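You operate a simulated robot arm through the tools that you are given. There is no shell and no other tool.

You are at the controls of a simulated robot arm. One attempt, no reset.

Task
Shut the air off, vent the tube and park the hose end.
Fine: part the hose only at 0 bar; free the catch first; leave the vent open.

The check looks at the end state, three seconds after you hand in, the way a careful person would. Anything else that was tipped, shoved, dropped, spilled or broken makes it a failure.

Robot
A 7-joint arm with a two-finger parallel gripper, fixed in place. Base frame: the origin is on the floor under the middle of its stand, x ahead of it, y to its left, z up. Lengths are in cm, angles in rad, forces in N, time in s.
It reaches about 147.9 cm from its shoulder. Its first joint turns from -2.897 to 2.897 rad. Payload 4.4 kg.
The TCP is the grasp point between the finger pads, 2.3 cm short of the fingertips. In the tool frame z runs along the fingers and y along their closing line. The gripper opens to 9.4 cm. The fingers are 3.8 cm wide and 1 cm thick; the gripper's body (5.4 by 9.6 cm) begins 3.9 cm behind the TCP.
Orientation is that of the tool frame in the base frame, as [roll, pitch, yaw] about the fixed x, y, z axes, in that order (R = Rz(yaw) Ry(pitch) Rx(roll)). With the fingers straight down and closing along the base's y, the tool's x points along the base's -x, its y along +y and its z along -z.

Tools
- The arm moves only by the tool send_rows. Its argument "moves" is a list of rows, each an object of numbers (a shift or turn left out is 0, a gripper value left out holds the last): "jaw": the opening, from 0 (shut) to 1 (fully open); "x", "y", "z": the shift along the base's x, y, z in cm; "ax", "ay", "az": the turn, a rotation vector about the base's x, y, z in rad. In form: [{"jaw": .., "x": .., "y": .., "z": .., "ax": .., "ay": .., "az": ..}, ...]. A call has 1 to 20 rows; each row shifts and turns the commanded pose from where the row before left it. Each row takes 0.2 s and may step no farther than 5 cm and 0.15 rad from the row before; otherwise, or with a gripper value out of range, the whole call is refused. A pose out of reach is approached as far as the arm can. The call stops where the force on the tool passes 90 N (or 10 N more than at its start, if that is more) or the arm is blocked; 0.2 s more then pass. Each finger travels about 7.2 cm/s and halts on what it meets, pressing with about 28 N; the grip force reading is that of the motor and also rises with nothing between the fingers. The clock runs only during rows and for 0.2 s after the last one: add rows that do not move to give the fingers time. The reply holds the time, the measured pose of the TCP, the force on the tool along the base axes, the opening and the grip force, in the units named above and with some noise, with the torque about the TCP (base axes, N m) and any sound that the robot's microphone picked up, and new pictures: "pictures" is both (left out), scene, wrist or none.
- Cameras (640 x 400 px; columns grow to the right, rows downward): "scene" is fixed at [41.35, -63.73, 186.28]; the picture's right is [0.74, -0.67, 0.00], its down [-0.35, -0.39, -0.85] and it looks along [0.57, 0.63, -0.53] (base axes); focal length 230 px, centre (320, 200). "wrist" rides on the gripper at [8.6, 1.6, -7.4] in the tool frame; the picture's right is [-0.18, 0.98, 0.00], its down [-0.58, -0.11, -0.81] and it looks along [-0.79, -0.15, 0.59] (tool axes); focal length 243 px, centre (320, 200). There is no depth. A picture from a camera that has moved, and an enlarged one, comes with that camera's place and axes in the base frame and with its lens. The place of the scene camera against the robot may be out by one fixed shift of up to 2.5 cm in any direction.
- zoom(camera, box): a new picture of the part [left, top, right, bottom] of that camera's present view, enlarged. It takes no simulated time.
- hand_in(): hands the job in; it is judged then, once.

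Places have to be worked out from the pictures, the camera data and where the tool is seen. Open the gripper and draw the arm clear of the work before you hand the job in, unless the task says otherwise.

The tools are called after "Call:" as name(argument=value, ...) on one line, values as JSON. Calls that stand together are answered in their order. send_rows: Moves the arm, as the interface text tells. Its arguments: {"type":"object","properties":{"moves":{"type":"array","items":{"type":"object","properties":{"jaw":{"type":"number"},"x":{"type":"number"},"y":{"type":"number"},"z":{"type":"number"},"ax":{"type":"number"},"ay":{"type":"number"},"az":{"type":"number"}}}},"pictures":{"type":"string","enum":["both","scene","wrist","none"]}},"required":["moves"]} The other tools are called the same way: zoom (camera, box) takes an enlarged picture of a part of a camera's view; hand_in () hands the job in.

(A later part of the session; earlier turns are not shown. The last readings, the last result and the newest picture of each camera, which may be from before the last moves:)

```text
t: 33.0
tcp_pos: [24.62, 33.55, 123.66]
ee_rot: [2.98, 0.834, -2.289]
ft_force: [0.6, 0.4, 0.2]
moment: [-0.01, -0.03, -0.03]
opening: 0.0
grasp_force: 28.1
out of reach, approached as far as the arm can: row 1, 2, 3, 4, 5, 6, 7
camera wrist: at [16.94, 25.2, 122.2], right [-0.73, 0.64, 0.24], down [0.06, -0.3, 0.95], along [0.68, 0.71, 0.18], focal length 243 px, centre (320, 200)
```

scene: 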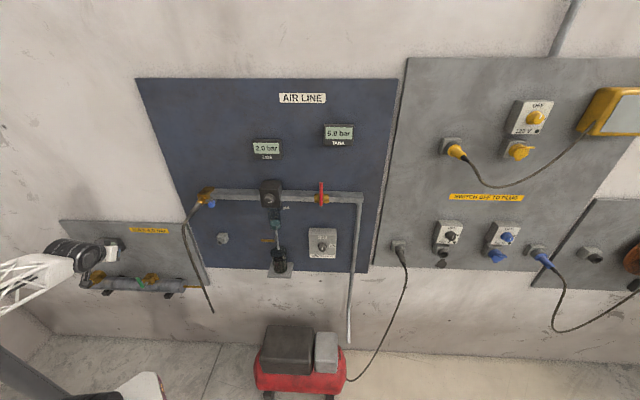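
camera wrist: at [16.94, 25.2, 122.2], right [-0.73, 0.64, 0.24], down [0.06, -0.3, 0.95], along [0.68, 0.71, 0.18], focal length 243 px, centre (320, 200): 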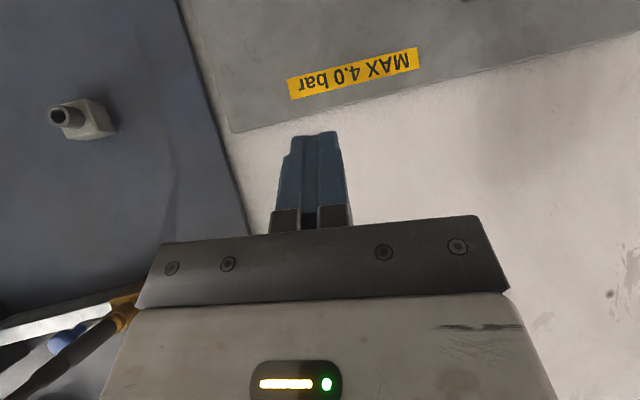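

The wrist centre is passing too near the robot's own base axis, which is what limits it. Further forward the wrist gets clear of that axis, so I'll move toward the wall (to v≈50, still about 10 cm short of the panel) and then left.

Call:
send_rows(moves=[{"x": 2.01, "y": 2.22, "z": 1}, {"x": 2.01, "y": 2.22, "z": 1}, {"x": 2.01, "y": 2.22, "z": 1}, {"x": -1.48, "y": 1.34}, {"x": -1.48, "y": 1.34}], pictures="both")

```text
t: 34.1
tcp_pos: [30.2, 40.87, 126.5]
ee_rot: [2.983, 0.834, -2.289]
ft_force: [-0.2, -0.1, -0.3]
moment: [0.02, -0.01, -0.01]
opening: 0.0
grasp_force: 28.2
out of reach, approached as far as the arm can: row 4, 5
camera wrist: at [22.33, 32.51, 125.15], right [-0.73, 0.64, 0.24], down [0.06, -0.29, 0.95], along [0.69, 0.71, 0.18], focal length 243 px, centre (320, 200)
```

scene: 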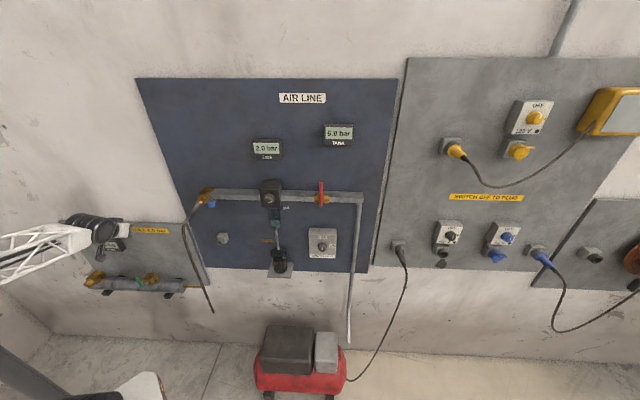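
wrist: 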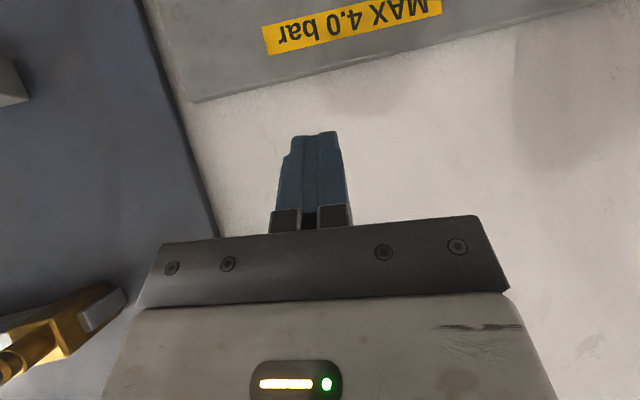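

The limit comes from the arm's folded elbow posture, and a fingers-down tool (as at the start) should suit this spot much better. I'll raise the tool and tilt it to straight down in free space to unwind the arm.

Call:
send_rows(moves=[{"z": 4}, {"z": 4}, {"ax": -0.13, "ay": 0.0615, "z": 3}, {"ax": -0.13, "ay": 0.0615, "z": 3}, {"ax": -0.13, "ay": 0.0615, "z": 3}, {"ax": -0.13, "ay": 0.0615}, {"ax": -0.13, "ay": 0.0615}, {"ax": -0.13, "ay": 0.0615}], pictures="both")

```text
t: 36.0
tcp_pos: [32.45, 41.89, 128.04]
ee_rot: [2.996, 0.789, -2.274]
ft_force: [0.4, -0.7, 0.1]
moment: [0.01, 0.02, 0.0]
opening: 0.0
grasp_force: 27.7
out of reach, approached as far as the arm can: row 1, 2, 3, 4, 5, 6, 7, 8
camera wrist: at [24.59, 33.43, 127.22], right [-0.72, 0.65, 0.23], down [0.08, -0.26, 0.96], along [0.69, 0.71, 0.13], focal length 243 px, centre (320, 200)
```

scene: 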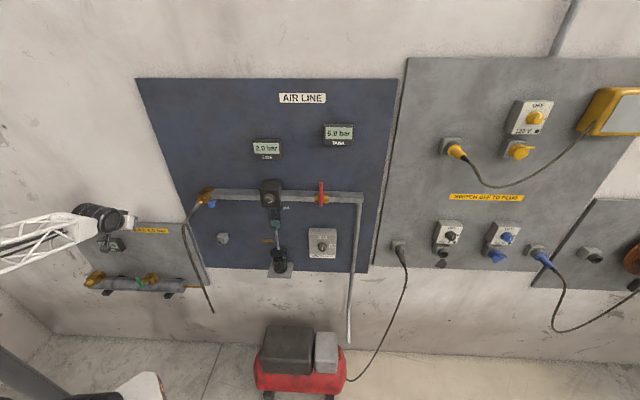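
wrist: 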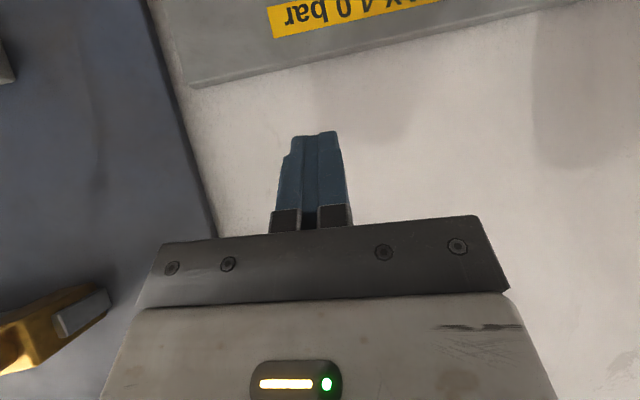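

Even lifting is clipped, so a wrist joint is at its end in this posture. I'll retrace my path: back off from the wall and undo the last rotation.

Call:
send_rows(moves=[{"x": -1.35, "y": -4, "z": -1.4}, {"x": -1.35, "y": -4, "z": -1.4}, {"x": -1.35, "y": -4, "z": -1.4}, {"ax": 0.1064, "ay": 0.0672, "az": -0.0628}, {"ax": 0.1064, "ay": 0.0672, "az": -0.0628}, {"ax": 0.1064, "ay": 0.0672, "az": -0.0628}, {"ax": 0.1064, "ay": 0.0672, "az": -0.0628}, {"ax": 0.1064, "ay": 0.0672, "az": -0.0628}, {"ax": 0.1064, "ay": 0.0672, "az": -0.0628}, {"ax": 0.1064, "ay": 0.0672, "az": -0.0628}, {"ax": 0.1064, "ay": 0.0672, "az": -0.0628}, {"ax": 0.1064, "ay": 0.0672, "az": -0.0628}, {"ax": 0.1064, "ay": 0.0672, "az": -0.0628}, {"ax": 0.1064, "ay": 0.0672, "az": -0.0628}, {"ax": 0.1064, "ay": 0.0672, "az": -0.0628}], pictures="both")

```text
t: 39.1
tcp_pos: [28.31, 29.98, 123.82]
ee_rot: [1.614, -0.038, 2.44]
ft_force: [0.5, -0.3, -0.4]
moment: [-0.05, -0.01, 0.0]
opening: 0.0
grasp_force: 27.7
camera wrist: at [16.95, 29.79, 126.02], right [0.2, -0.11, 0.97], down [-0.08, -0.99, -0.1], along [0.98, -0.06, -0.2], focal length 243 px, centre (320, 200)
```

scene: 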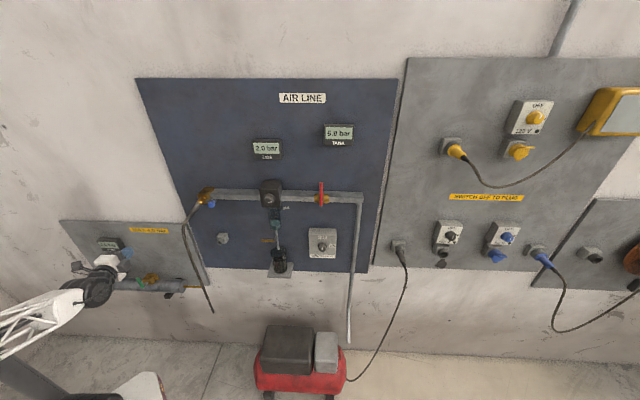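
wrist: 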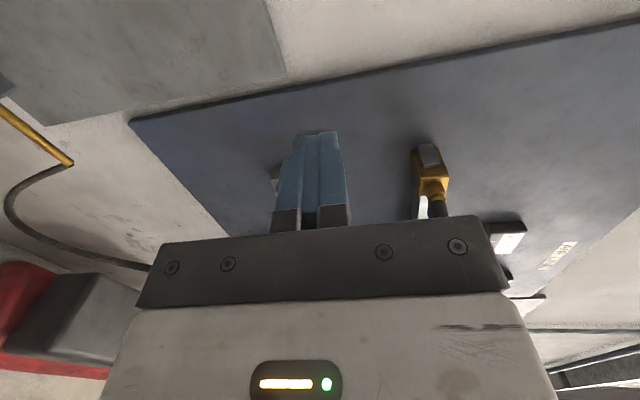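

Now the tool is free again, pointing at the wall with the camera on its left. From here I'll raise it and tilt the fingers straight down, which puts it within about 40° of the starting orientation.

Call:
send_rows(moves=[{"z": 4}, {"z": 4}, {"z": 4}, {"ax": -0.1058, "ay": 0.0958, "z": 2}, {"ax": -0.1058, "ay": 0.0958, "z": 2}, {"ax": -0.1058, "ay": 0.0958, "z": 2}, {"ax": -0.1058, "ay": 0.0958, "z": 2}, {"ax": -0.1058, "ay": 0.0958}, {"ax": -0.1058, "ay": 0.0958}, {"ax": -0.1058, "ay": 0.0958}, {"ax": -0.1058, "ay": 0.0958}, {"ax": -0.1058, "ay": 0.0958}, {"ax": -0.1058, "ay": 0.0958}], pictures="both")

```text
t: 42.0
tcp_pos: [28.65, 29.63, 142.93]
ee_rot: [2.996, -0.009, 2.369]
ft_force: [-0.5, -0.1, 0.5]
moment: [-0.01, -0.04, 0.0]
opening: 0.01
grasp_force: 28.1
out of reach, approached as far as the arm can: row 4, 5
camera wrist: at [22.82, 35.96, 150.53], right [0.81, 0.57, 0.14], down [0.26, -0.57, 0.78], along [0.52, -0.59, -0.61], focal length 243 px, centre (320, 200)
```

scene: 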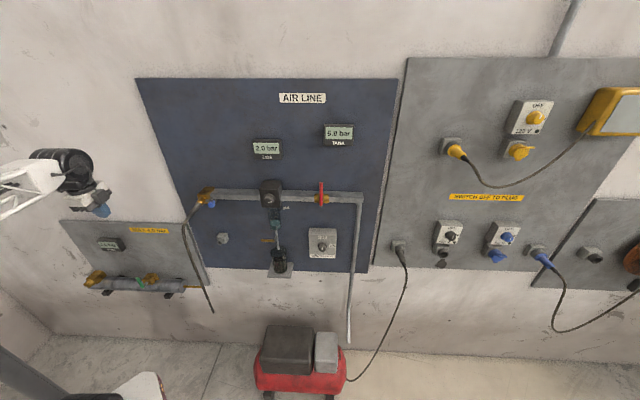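
wrist: 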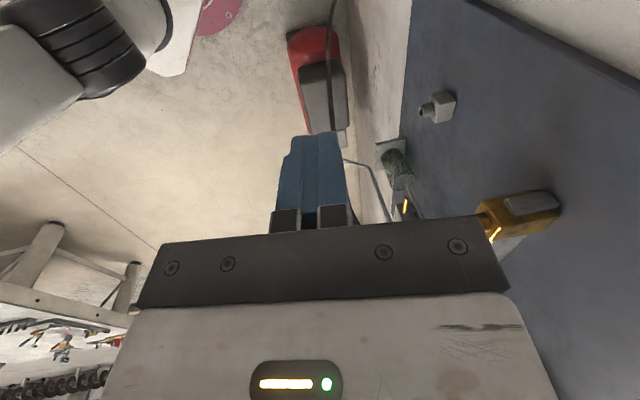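

The arm is unwound with the fingers nearly straight down. I'll yaw about 92° so the camera faces the wall from the robot side and the jaw line runs along the wall.

Call:
send_rows(moves=[{"ax": -0.107, "ay": 0.097}, {"az": 0.146}, {"az": 0.146}, {"az": 0.146}, {"az": 0.146}, {"az": 0.146}, {"az": 0.146}, {"az": 0.146}, {"az": 0.146}, {"az": 0.146}, {"az": 0.146}, {"az": 0.147}], pictures="both")

```text
t: 44.5
tcp_pos: [28.69, 29.62, 142.82]
ee_rot: [3.14, -0.003, -2.307]
ft_force: [1.0, -0.5, -0.3]
moment: [-0.01, 0.01, 0.0]
opening: 0.0
grasp_force: 28.1
camera wrist: at [21.6, 24.25, 150.31], right [-0.6, 0.8, 0.0], down [0.47, 0.36, 0.8], along [0.64, 0.49, -0.59], focal length 243 px, centre (320, 200)
```

scene: 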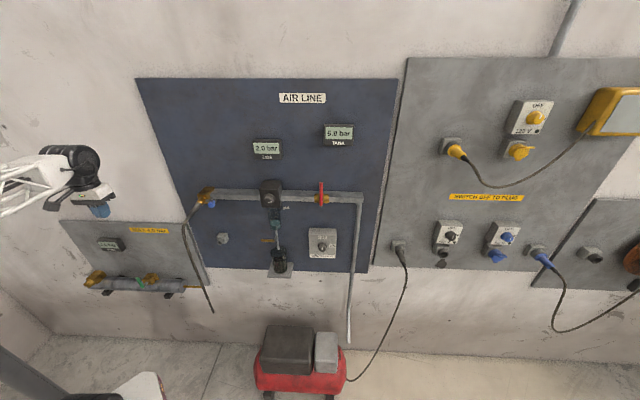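
wrist: 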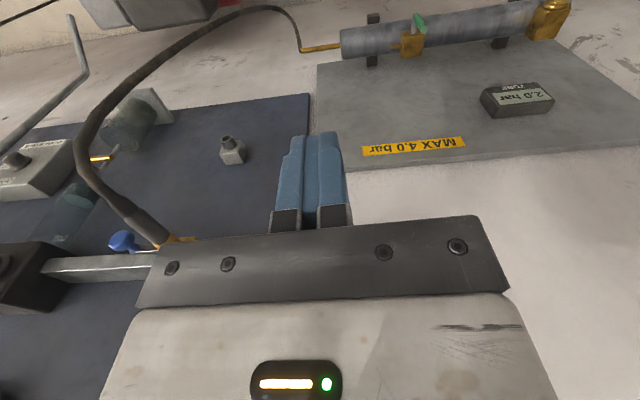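

This is the natural posture with the fingers down and the camera facing the wall (picture inverted). I'll move left and lower to view the vent lever closely.

Call:
send_rows(moves=[{"x": -2.485, "y": 1.576, "z": -3}, {"x": -2.485, "y": 1.576, "z": -3}, {"x": -2.485, "y": 1.576, "z": -3}, {"x": -2.485, "y": 1.576, "z": -3}, {"x": -2.485, "y": 1.576, "z": -3}, {"x": -2.485, "y": 1.576, "z": -3}], pictures="both")

Call:
zoom(camera="wrist", box=[200, 30, 440, 180])

```text
t: 46.0
tcp_pos: [13.63, 39.08, 124.77]
ee_rot: [3.139, -0.001, -2.308]
ft_force: [-0.1, 1.3, 0.6]
moment: [0.01, -0.05, 0.01]
opening: 0.01
grasp_force: 28.1
camera wrist: at [6.67, 33.76, 132.25], right [-0.6, 0.8, 0.0], down [0.47, 0.36, 0.81], along [0.64, 0.49, -0.59], focal length 243 px, centre (320, 200)
```

scene: 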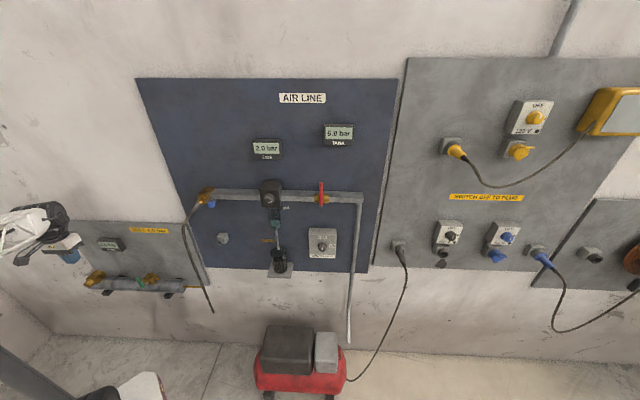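
wrist: 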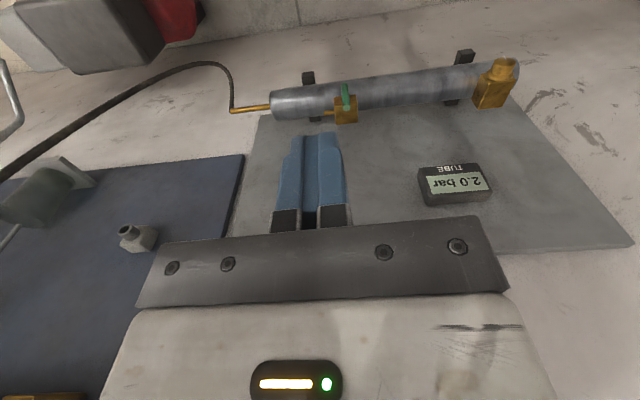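

```text
2.67 times, centred on (320, 105) of wrist
camera zoom: at [6.67, 33.76, 132.25], right [-0.6, 0.8, 0.0], down [0.47, 0.36, 0.81], along [0.64, 0.49, -0.59], focal length 647 px, centre (320, 453)
```

zoom: 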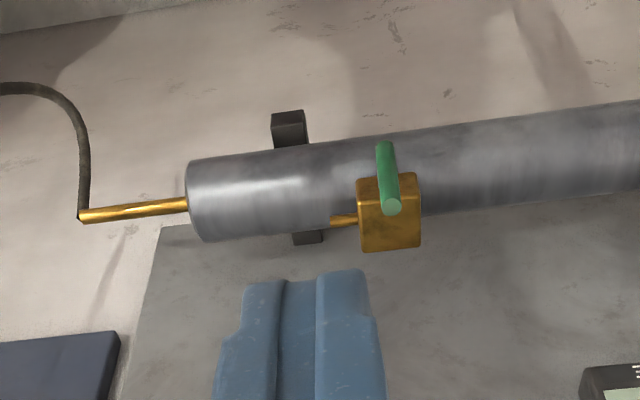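

The arm reaches here comfortably now. The lever is confirmed at u −17.7, v 55.2, z 85.5–93 from this view. I'll tilt the fingers slightly toward the wall to keep the wrist clear of the TUBE gauge, and come down in front and to the right of the lever.

Call:
send_rows(moves=[{"ax": 0.0988, "ay": -0.0895}, {"ax": 0.0988, "ay": -0.0895}, {"ax": 0.0988, "ay": -0.0895}, {"x": 0.871, "y": 0.56, "z": -4.2}, {"x": 0.871, "y": 0.56, "z": -4.2}, {"x": 0.871, "y": 0.56, "z": -4.2}, {"x": 0.871, "y": 0.56, "z": -4.2}, {"x": 0.871, "y": 0.56, "z": -4.2}, {"x": 0.871, "y": 0.56, "z": -4.2}], pictures="both")

Call:
zoom(camera="wrist", box=[200, 30, 440, 180])

```text
t: 48.0
tcp_pos: [18.97, 42.53, 99.68]
ee_rot: [3.139, 0.397, -2.311]
ft_force: [0.6, 0.1, 0.3]
moment: [0.01, -0.04, 0.01]
opening: 0.01
grasp_force: 27.7
camera wrist: at [10.49, 35.52, 103.18], right [-0.61, 0.79, 0.07], down [0.23, 0.09, 0.97], along [0.75, 0.61, -0.24], focal length 243 px, centre (320, 200)
```

scene: 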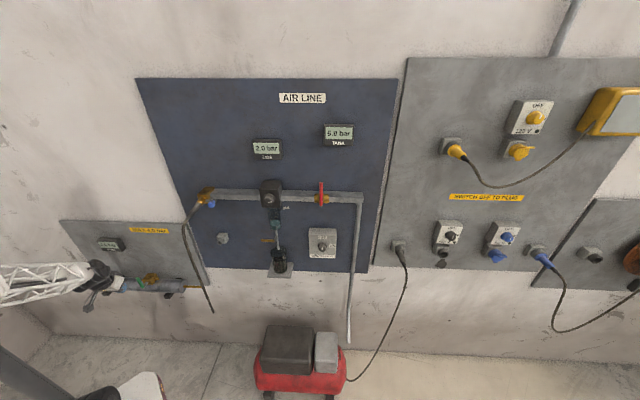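
wrist: 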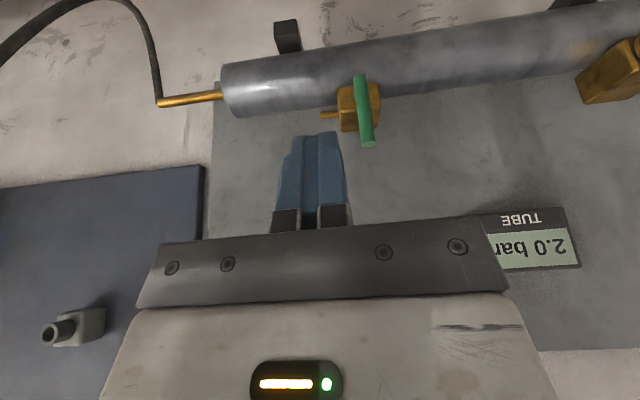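

```text
2.67 times, centred on (320, 105) of wrist
camera zoom: at [10.49, 35.52, 103.18], right [-0.61, 0.79, 0.07], down [0.23, 0.09, 0.97], along [0.75, 0.61, -0.24], focal length 647 px, centre (320, 453)
```

zoom: 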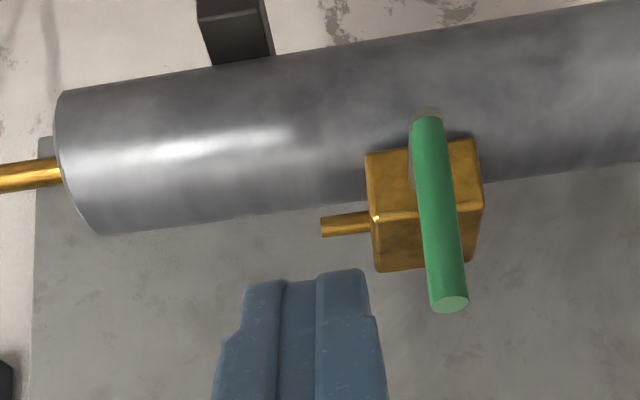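

The lever tip reads u −17.8, z 92.7, consistent with before. I'll advance to v≈53.8 just above lever height, then lower the closed fingers beside its right side.

Call:
send_rows(moves=[{"x": 3.22, "y": 3.557, "z": -2.2}, {"x": 3.22, "y": 3.557}, {"z": -3}, {"z": -3}], pictures="both")

Call:
zoom(camera="wrist", box=[200, 30, 440, 180])

```text
refused: row 1 steps farther than a row can; nothing moved
```

```text
2.67 times, centred on (320, 105) of wrist
camera zoom: at [10.49, 35.52, 103.18], right [-0.61, 0.79, 0.07], down [0.23, 0.09, 0.97], along [0.75, 0.61, -0.24], focal length 647 px, centre (320, 453)
```

zoom: 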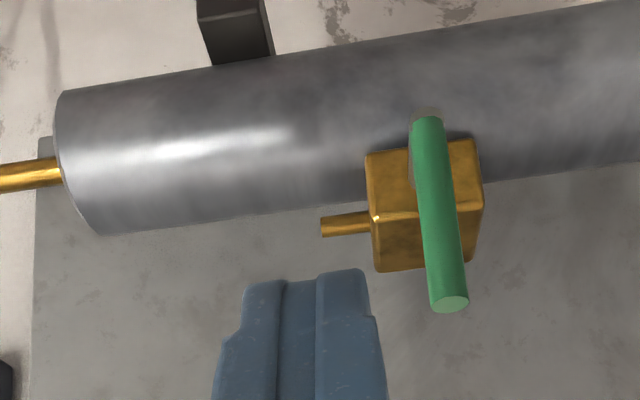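

The call was refused because one step was slightly over 5 cm, and nothing moved. I'll resend it with smaller steps.

Call:
send_rows(moves=[{"x": 2.147, "y": 2.371, "z": -1.1}, {"x": 2.147, "y": 2.371, "z": -1.1}, {"x": 2.147, "y": 2.371}, {"z": -3}, {"z": -3}], pictures="both")

Call:
zoom(camera="wrist", box=[200, 30, 440, 180])

```text
t: 49.1
tcp_pos: [25.38, 49.65, 91.5]
ee_rot: [3.139, 0.399, -2.31]
ft_force: [-0.1, -1.1, -0.4]
moment: [-0.02, 0.01, 0.01]
opening: 0.0
grasp_force: 28.1
camera wrist: at [16.86, 42.6, 95.0], right [-0.61, 0.79, 0.07], down [0.23, 0.09, 0.97], along [0.75, 0.61, -0.24], focal length 243 px, centre (320, 200)
```

scene: 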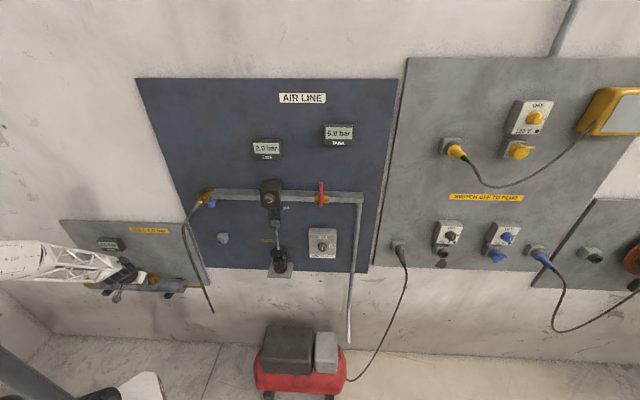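
wrist: 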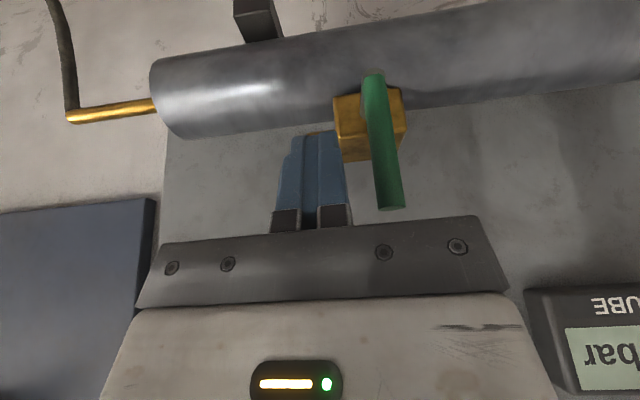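

```text
2.67 times, centred on (320, 105) of wrist
camera zoom: at [16.86, 42.6, 95.0], right [-0.61, 0.79, 0.07], down [0.23, 0.09, 0.97], along [0.75, 0.61, -0.24], focal length 647 px, centre (320, 453)
```

zoom: 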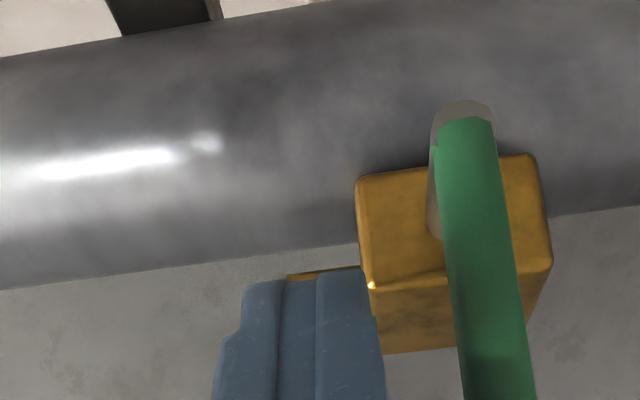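

The closed fingers stand just right of the lever with about 1.7 cm gap. I'll push gently left to see whether it turns that way.

Call:
send_rows(moves=[{"x": -0.593, "y": 0.537}, {"x": -0.593, "y": 0.537}, {"x": -0.296, "y": 0.268}, {"x": -0.296, "y": 0.268}], pictures="wrist")

```text
t: 50.1
tcp_pos: [23.59, 51.18, 91.53]
ee_rot: [3.14, 0.399, -2.308]
ft_force: [1.5, 0.2, -0.1]
moment: [-0.02, -0.02, 0.0]
opening: 0.0
grasp_force: 28.0
camera wrist: at [15.13, 44.21, 94.94], right [-0.61, 0.79, 0.07], down [0.23, 0.09, 0.97], along [0.75, 0.61, -0.24], focal length 243 px, centre (320, 200)
```

wrist: 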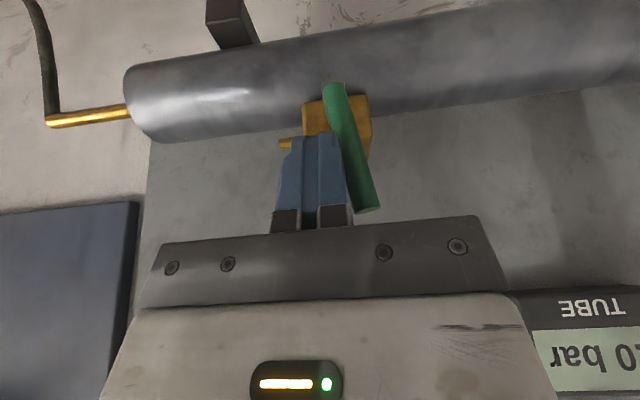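

The lever tilts left with almost no force, so that is the opening direction. I'll follow its arc left and down.

Call:
send_rows(moves=[{"x": -0.742, "y": 0.133, "z": 0.27}, {"x": -0.519, "y": 0.47, "z": 0.2}, {"x": -0.43, "y": 0.389}, {"x": -0.459, "y": 0.416, "z": -0.33}, {"x": -0.385, "y": 0.349, "z": -0.34}, {"x": -0.356, "y": 0.322, "z": -0.46}, {"x": -0.319, "y": 0.289, "z": -0.48}, {"x": -0.274, "y": 0.248, "z": -0.57}, {"x": -0.2, "y": 0.181, "z": -0.58}], pictures="both")

Call:
zoom(camera="wrist", box=[200, 30, 440, 180])

Call:
zoom(camera="scene", box=[80, 220, 200, 295])

```text
t: 52.1
tcp_pos: [19.93, 53.97, 89.11]
ee_rot: [3.139, 0.395, -2.309]
ft_force: [-0.7, 0.5, -0.2]
moment: [-0.01, 0.01, -0.02]
opening: 0.01
grasp_force: 28.0
camera wrist: at [11.44, 47.0, 92.62], right [-0.61, 0.79, 0.07], down [0.23, 0.09, 0.97], along [0.75, 0.61, -0.24], focal length 243 px, centre (320, 200)
```

scene: 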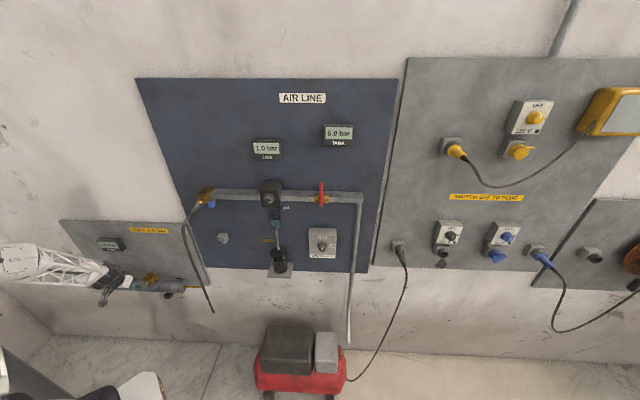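
wrist: 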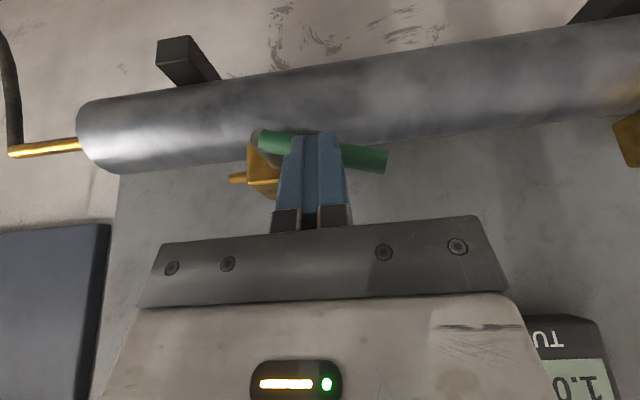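

```text
2.67 times, centred on (320, 105) of wrist
camera zoom: at [11.44, 47.0, 92.62], right [-0.61, 0.79, 0.07], down [0.23, 0.09, 0.97], along [0.75, 0.61, -0.24], focal length 647 px, centre (320, 453)
```

zoom: 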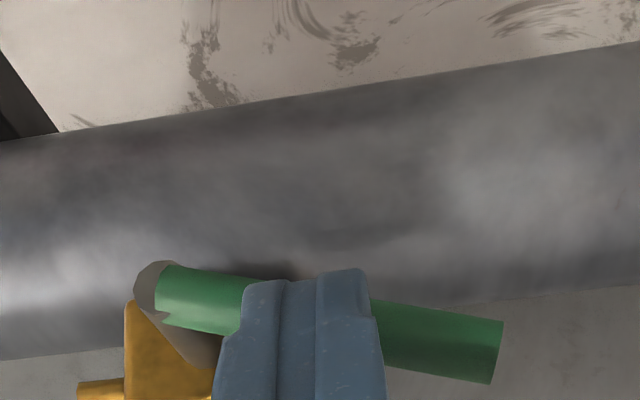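

```text
5.33 times, centred on (140, 258) of scene
camera zoom: at [41.35, -63.73, 186.28], right [0.74, -0.67, 0.0], down [-0.35, -0.39, -0.85], along [0.57, 0.63, -0.53], focal length 1225 px, centre (1280, -107)
```

zoom: 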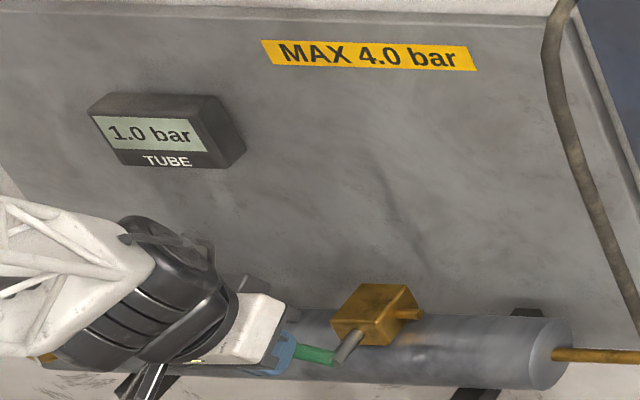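

It's working: tube and line both fell to 1.0 bar. I'll press the lever the rest of the way to horizontal.

Call:
send_rows(moves=[{"x": -0.17, "y": 0.154, "z": -0.5}, {"x": -0.074, "y": 0.067, "z": -0.5}, {"z": -0.3}, {"z": -0.2}], pictures="both")

Call:
zoom(camera="wrist", box=[200, 60, 440, 210])

Call:
zoom(camera="scene", box=[80, 220, 200, 295])

```text
t: 53.1
tcp_pos: [19.74, 54.31, 87.69]
ee_rot: [3.14, 0.398, -2.309]
ft_force: [0.2, -0.4, 0.0]
moment: [0.01, -0.02, 0.0]
opening: 0.0
grasp_force: 28.1
camera wrist: at [11.2, 47.26, 91.14], right [-0.61, 0.79, 0.07], down [0.23, 0.09, 0.97], along [0.75, 0.61, -0.24], focal length 243 px, centre (320, 200)
```

scene: 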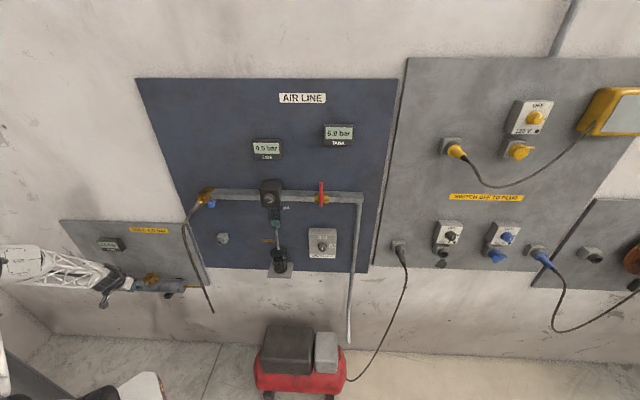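
wrist: 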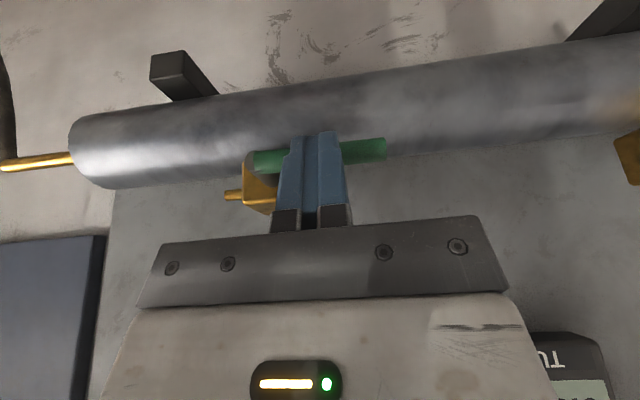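

```text
2.67 times, centred on (320, 135) of wrist
camera zoom: at [11.2, 47.26, 91.14], right [-0.61, 0.79, 0.07], down [0.23, 0.09, 0.97], along [0.75, 0.61, -0.24], focal length 647 px, centre (320, 373)
```

zoom: 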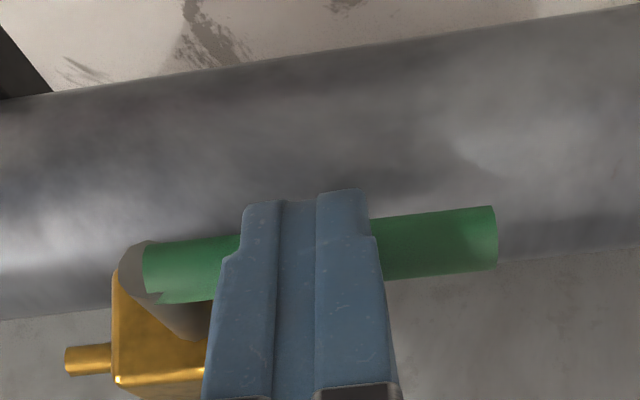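

```text
5.33 times, centred on (140, 258) of scene
camera zoom: at [41.35, -63.73, 186.28], right [0.74, -0.67, 0.0], down [-0.35, -0.39, -0.85], along [0.57, 0.63, -0.53], focal length 1225 px, centre (1280, -107)
```

zoom: 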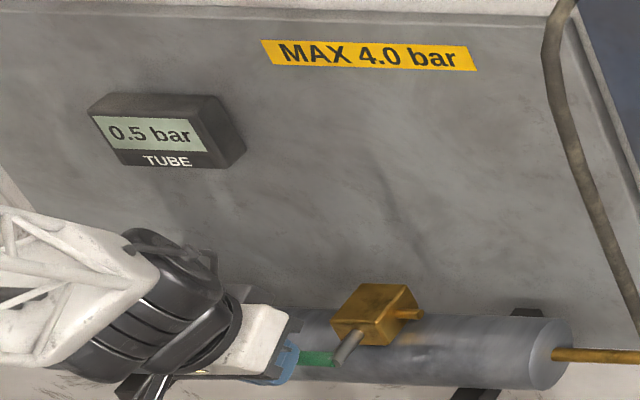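

The lever is now parallel to the tube (open), and pressure is at 0.5 bar and falling. I'll give it a slight extra push to seat it at its stop.

Call:
send_rows(moves=[{"z": -0.2}, {"z": -0.2}], pictures="wrist")

```text
t: 53.8
tcp_pos: [19.68, 54.27, 87.49]
ee_rot: [3.136, 0.403, -2.309]
ft_force: [-9.8, -36.7, 66.4]
moment: [0.01, -1.04, -0.11]
opening: 0.01
grasp_force: 27.5
camera wrist: at [11.18, 47.28, 90.96], right [-0.61, 0.79, 0.08], down [0.23, 0.09, 0.97], along [0.75, 0.61, -0.24], focal length 243 px, centre (320, 200)
```

wrist: 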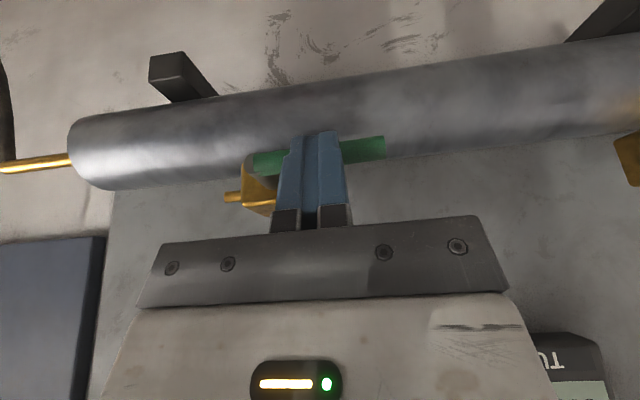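

The lever is seated at its open stop (66 N). I'll lift straight off it, back away, and rise toward the hose coupling while staying clear of the hose.

Call:
send_rows(moves=[{"z": 1}, {"z": 3}, {"z": 4}, {"x": -2.684, "y": -2.964}, {"x": -2.684, "y": -2.964}, {"x": -2.684, "y": -2.964}, {"x": 1.778, "y": -1.61, "z": 4.3}, {"x": 1.778, "y": -1.61, "z": 4.3}, {"x": 1.778, "y": -1.61, "z": 4.3}, {"x": 1.778, "y": -1.61, "z": 4.3}, {"x": 1.778, "y": -1.61, "z": 4.3}, {"x": 1.778, "y": -1.61, "z": 4.3}, {"x": 1.778, "y": -1.61, "z": 4.3}, {"x": 1.778, "y": -1.61, "z": 4.3}, {"x": 1.778, "y": -1.61, "z": 4.3}, {"x": 1.778, "y": -1.61, "z": 4.3}, {"x": 1.778, "y": -1.61, "z": 4.3}, {"x": 1.778, "y": -1.61, "z": 4.3}], pictures="both")

Call:
zoom(camera="scene", box=[50, 200, 230, 312])

Call:
zoom(camera="scene", box=[230, 80, 390, 180])

```text
t: 57.5
tcp_pos: [33.16, 26.08, 146.91]
ee_rot: [3.141, 0.397, -2.306]
ft_force: [0.2, -0.2, 0.8]
moment: [0.01, 0.03, 0.04]
opening: 0.02
grasp_force: 28.2
camera wrist: at [24.53, 19.05, 150.31], right [-0.61, 0.79, 0.07], down [0.23, 0.09, 0.97], along [0.75, 0.61, -0.24], focal length 243 px, centre (320, 200)
```

scene: 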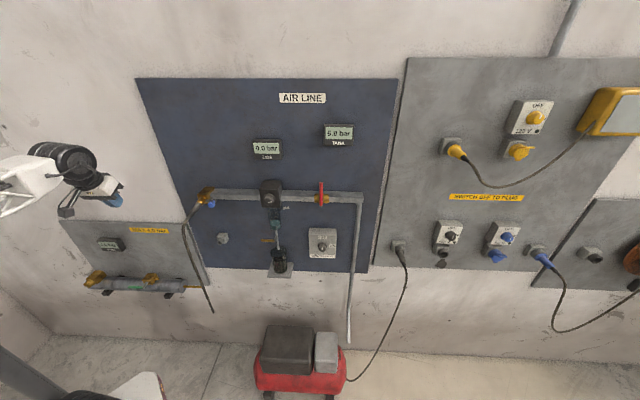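
wrist: 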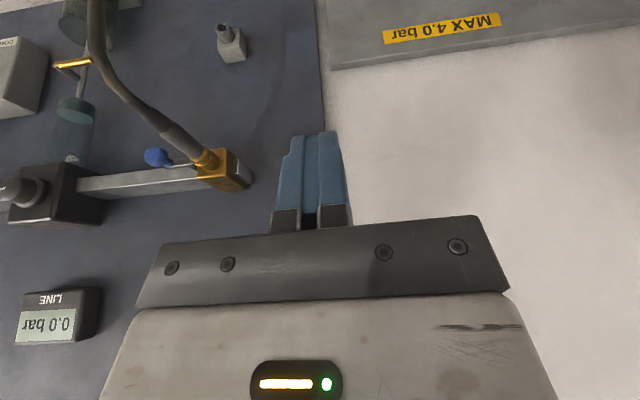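

```text
3.56 times, centred on (140, 256) of scene
camera zoom: at [41.35, -63.73, 186.28], right [0.74, -0.67, 0.0], down [-0.35, -0.39, -0.85], along [0.57, 0.63, -0.53], focal length 817 px, centre (960, 1)
```

zoom: 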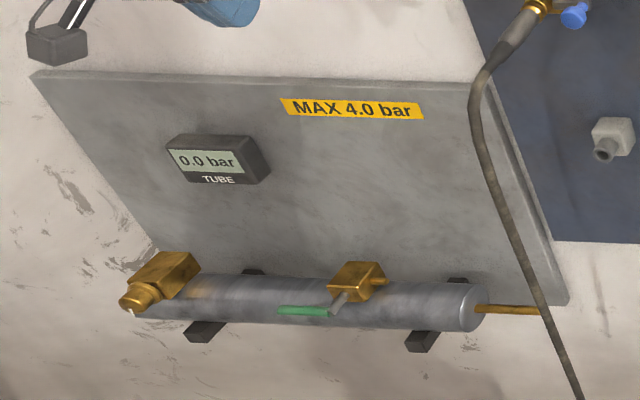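

```text
4.00 times, centred on (310, 130) of scene
camera zoom: at [41.35, -63.73, 186.28], right [0.74, -0.67, 0.0], down [-0.35, -0.39, -0.85], along [0.57, 0.63, -0.53], focal length 919 px, centre (360, 480)
```

zoom: 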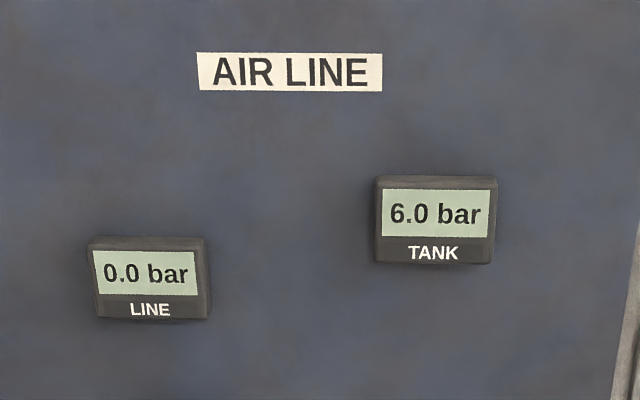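

Tube 0.0 bar, line 0.0 bar, tank holding 6.0; the vent lever stays open. Now the catch, so I'll zoom in on the coupling and the park socket from here.

Call:
zoom(camera="wrist", box=[120, 110, 280, 210])

Call:
zoom(camera="wrist", box=[160, 0, 320, 100])

Call:
zoom(camera="scene", box=[190, 180, 240, 212])

Call:
zoom(camera="scene", box=[205, 222, 245, 252])

```text
4.00 times, centred on (200, 160) of wrist
camera zoom: at [24.53, 19.05, 150.31], right [-0.61, 0.79, 0.07], down [0.23, 0.09, 0.97], along [0.75, 0.61, -0.24], focal length 970 px, centre (800, 360)
```

zoom: 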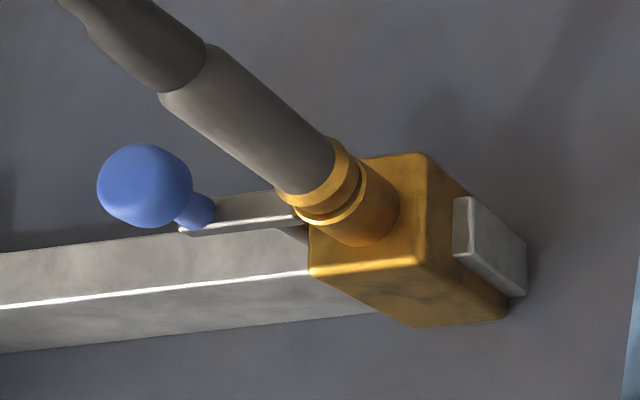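

```text
4.00 times, centred on (240, 50) of wrist
camera zoom: at [24.53, 19.05, 150.31], right [-0.61, 0.79, 0.07], down [0.23, 0.09, 0.97], along [0.75, 0.61, -0.24], focal length 970 px, centre (640, 800)
```

zoom: 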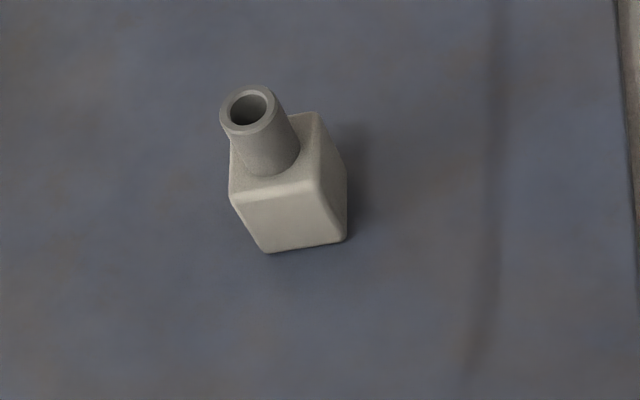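

```text
12.50 times, centred on (215, 196) of scene
camera zoom: at [41.35, -63.73, 186.28], right [0.74, -0.67, 0.0], down [-0.35, -0.39, -0.85], along [0.57, 0.63, -0.53], focal length 2871 px, centre (1632, 250)
```

zoom: 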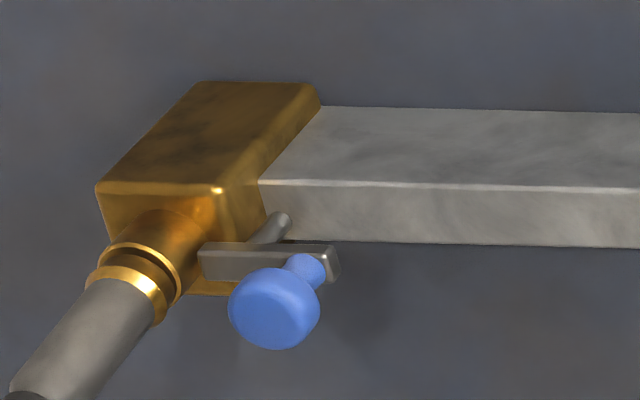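

```text
13.33 times, centred on (225, 237) of scene
camera zoom: at [41.35, -63.73, 186.28], right [0.74, -0.67, 0.0], down [-0.35, -0.39, -0.85], along [0.57, 0.63, -0.53], focal length 3062 px, centre (1587, -293)
```

zoom: 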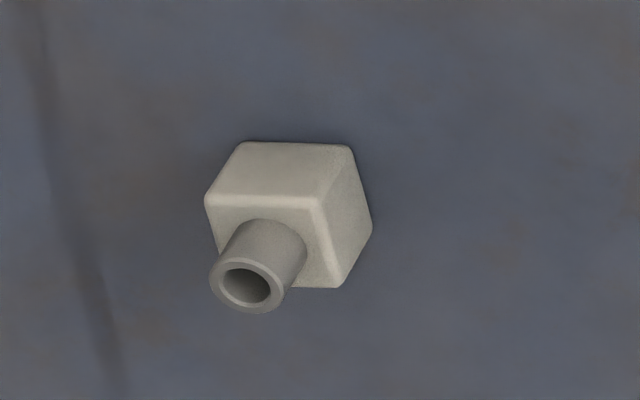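

From the two cameras I place the blue knob near u 30.5, v 56, z 135.7; the plug sleeve's axis is at u 25.3, z 135.5; and the latch bar sits in the groove near v 58.6. I'll move in above and in front of the knob for a closer look at how the bar pivots.

Call:
send_rows(moves=[{"x": 4.104, "y": -2.26, "z": 0.3}, {"x": 4.104, "y": -2.26}, {"x": 4.104, "y": -2.26}, {"x": 4.104, "y": -2.26}, {"x": 4.104, "y": -2.26}], pictures="both")

Call:
zoom(camera="wrist", box=[200, 0, 440, 150])

```text
t: 58.8
tcp_pos: [53.48, 14.64, 147.06]
ee_rot: [3.139, 0.397, -2.308]
ft_force: [-0.3, 0.0, 0.7]
moment: [0.04, 0.0, 0.01]
opening: 0.0
grasp_force: 27.9
camera wrist: at [44.96, 7.75, 150.58], right [-0.61, 0.79, 0.07], down [0.23, 0.09, 0.97], along [0.75, 0.61, -0.24], focal length 243 px, centre (320, 200)
```

scene: 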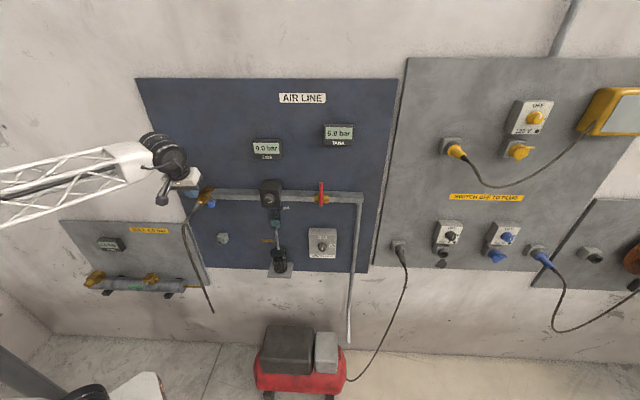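
wrist: 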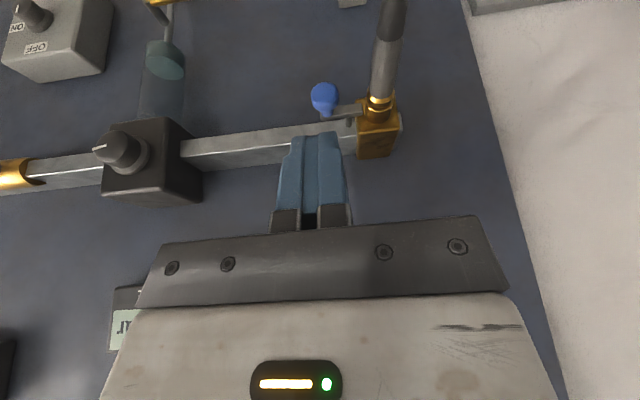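

```text
2.67 times, centred on (320, 75) of wrist
camera zoom: at [44.96, 7.75, 150.58], right [-0.61, 0.79, 0.07], down [0.23, 0.09, 0.97], along [0.75, 0.61, -0.24], focal length 647 px, centre (320, 533)
```

zoom: 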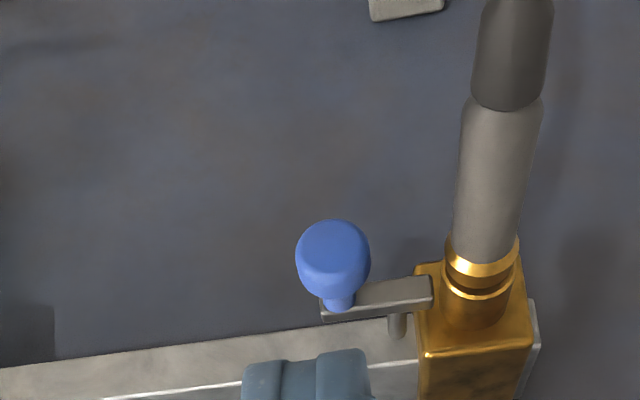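

The bar pivots on a pin at about u 27.9, z 136.2, with the knob about 2 cm to the right (u 30, v 55.4, z 136) and the tip of the bar sitting in the plug's groove. I'll bring the closed fingertips just above the knob.

Call:
send_rows(moves=[{"x": 2.802, "y": 2.722}, {"x": 2.802, "y": 2.722}, {"z": -3.2}, {"z": -3.2}], pictures="wrist")

Call:
zoom(camera="wrist", box=[200, 60, 440, 210])

```text
t: 59.8
tcp_pos: [59.18, 20.17, 140.6]
ee_rot: [3.139, 0.397, -2.31]
ft_force: [-0.4, 0.3, 0.3]
moment: [-0.04, 0.03, -0.02]
opening: 0.01
grasp_force: 27.8
camera wrist: at [50.68, 13.23, 144.18], right [-0.61, 0.79, 0.07], down [0.23, 0.09, 0.97], along [0.75, 0.61, -0.24], focal length 243 px, centre (320, 200)
```

wrist: 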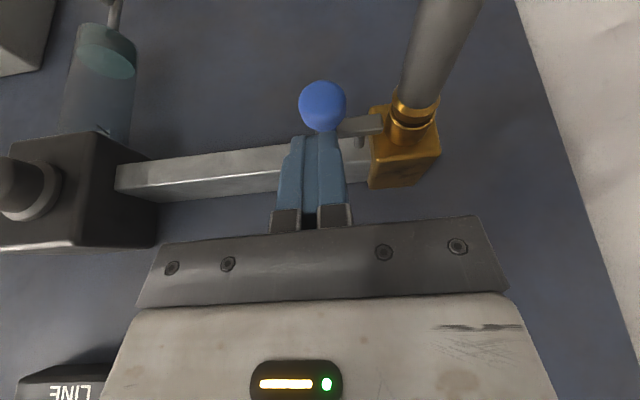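

```text
2.67 times, centred on (320, 135) of wrist
camera zoom: at [50.68, 13.23, 144.18], right [-0.61, 0.79, 0.07], down [0.23, 0.09, 0.97], along [0.75, 0.61, -0.24], focal length 647 px, centre (320, 373)
```

zoom: 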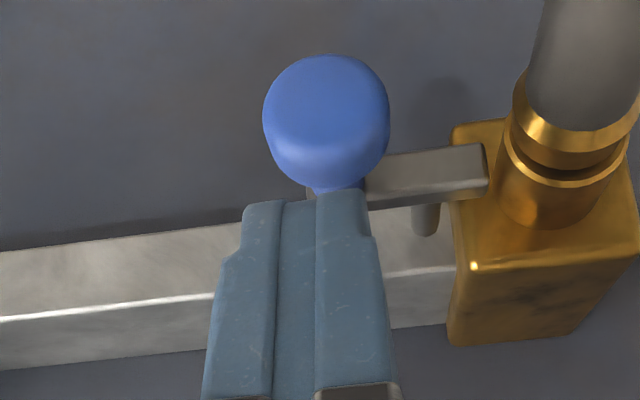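

The fingertips are right over the knob with about 1 cm gap. I'll press down in small steps and watch the force.

Call:
send_rows(moves=[{"z": -0.5}, {"z": -0.4}, {"z": -0.3}, {"z": -0.3}], pictures="wrist")

Call:
zoom(camera="wrist", box=[200, 60, 440, 210])

```text
t: 60.8
tcp_pos: [59.18, 20.26, 139.39]
ee_rot: [-3.14, 0.399, -2.308]
ft_force: [0.0, 0.7, 17.4]
moment: [0.07, -0.04, -0.01]
opening: 0.0
grasp_force: 28.3
camera wrist: at [50.58, 13.16, 142.88], right [-0.61, 0.79, 0.07], down [0.23, 0.09, 0.97], along [0.76, 0.61, -0.24], focal length 243 px, centre (320, 200)
```

wrist: 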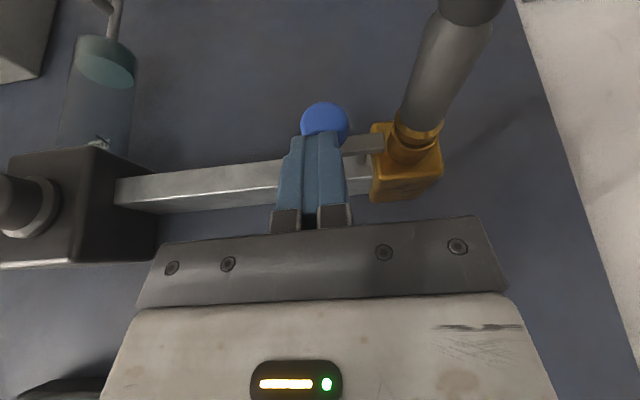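

```text
2.67 times, centred on (320, 135) of wrist
camera zoom: at [50.58, 13.16, 142.88], right [-0.61, 0.79, 0.07], down [0.23, 0.09, 0.97], along [0.76, 0.61, -0.24], focal length 647 px, centre (320, 373)
```

zoom: 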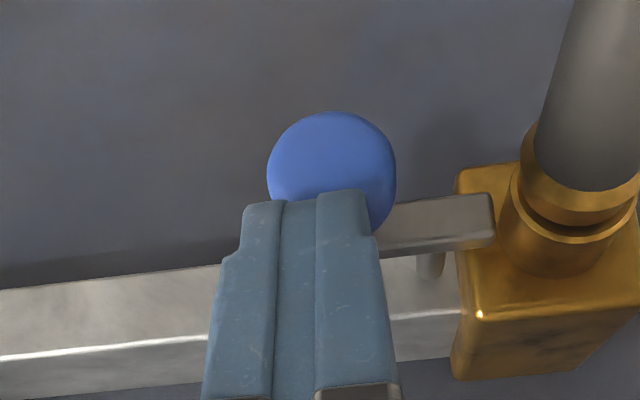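

Contact with 17 N and the bar hasn't visibly moved. I'll press a little more to see whether it yields.

Call:
send_rows(moves=[{"z": -0.2}, {"z": -0.2}], pictures="wrist")

Call:
zoom(camera="wrist", box=[200, 60, 440, 210])

```text
t: 61.4
tcp_pos: [58.95, 20.1, 139.34]
ee_rot: [-3.14, 0.406, -2.308]
ft_force: [2.1, -3.7, 71.7]
moment: [0.26, -0.13, -0.02]
opening: 0.01
grasp_force: 27.8
camera wrist: at [50.5, 13.13, 142.76], right [-0.61, 0.79, 0.07], down [0.23, 0.09, 0.97], along [0.76, 0.61, -0.23], focal length 243 px, centre (320, 200)
```

wrist: 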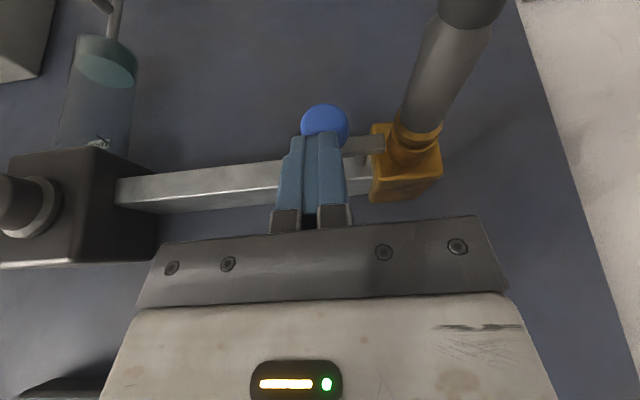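

```text
2.67 times, centred on (320, 135) of wrist
camera zoom: at [50.5, 13.13, 142.76], right [-0.61, 0.79, 0.07], down [0.23, 0.09, 0.97], along [0.76, 0.61, -0.23], focal length 647 px, centre (320, 373)
```

zoom: 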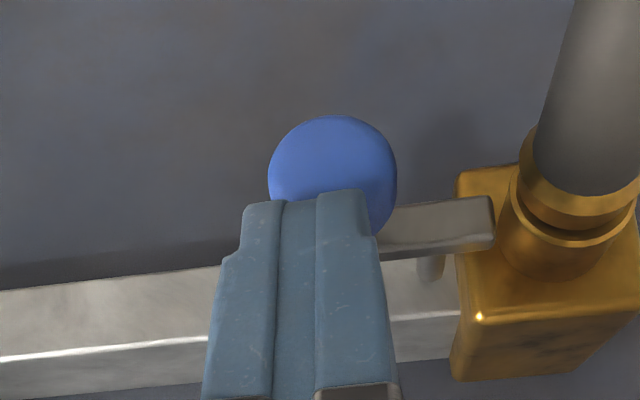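

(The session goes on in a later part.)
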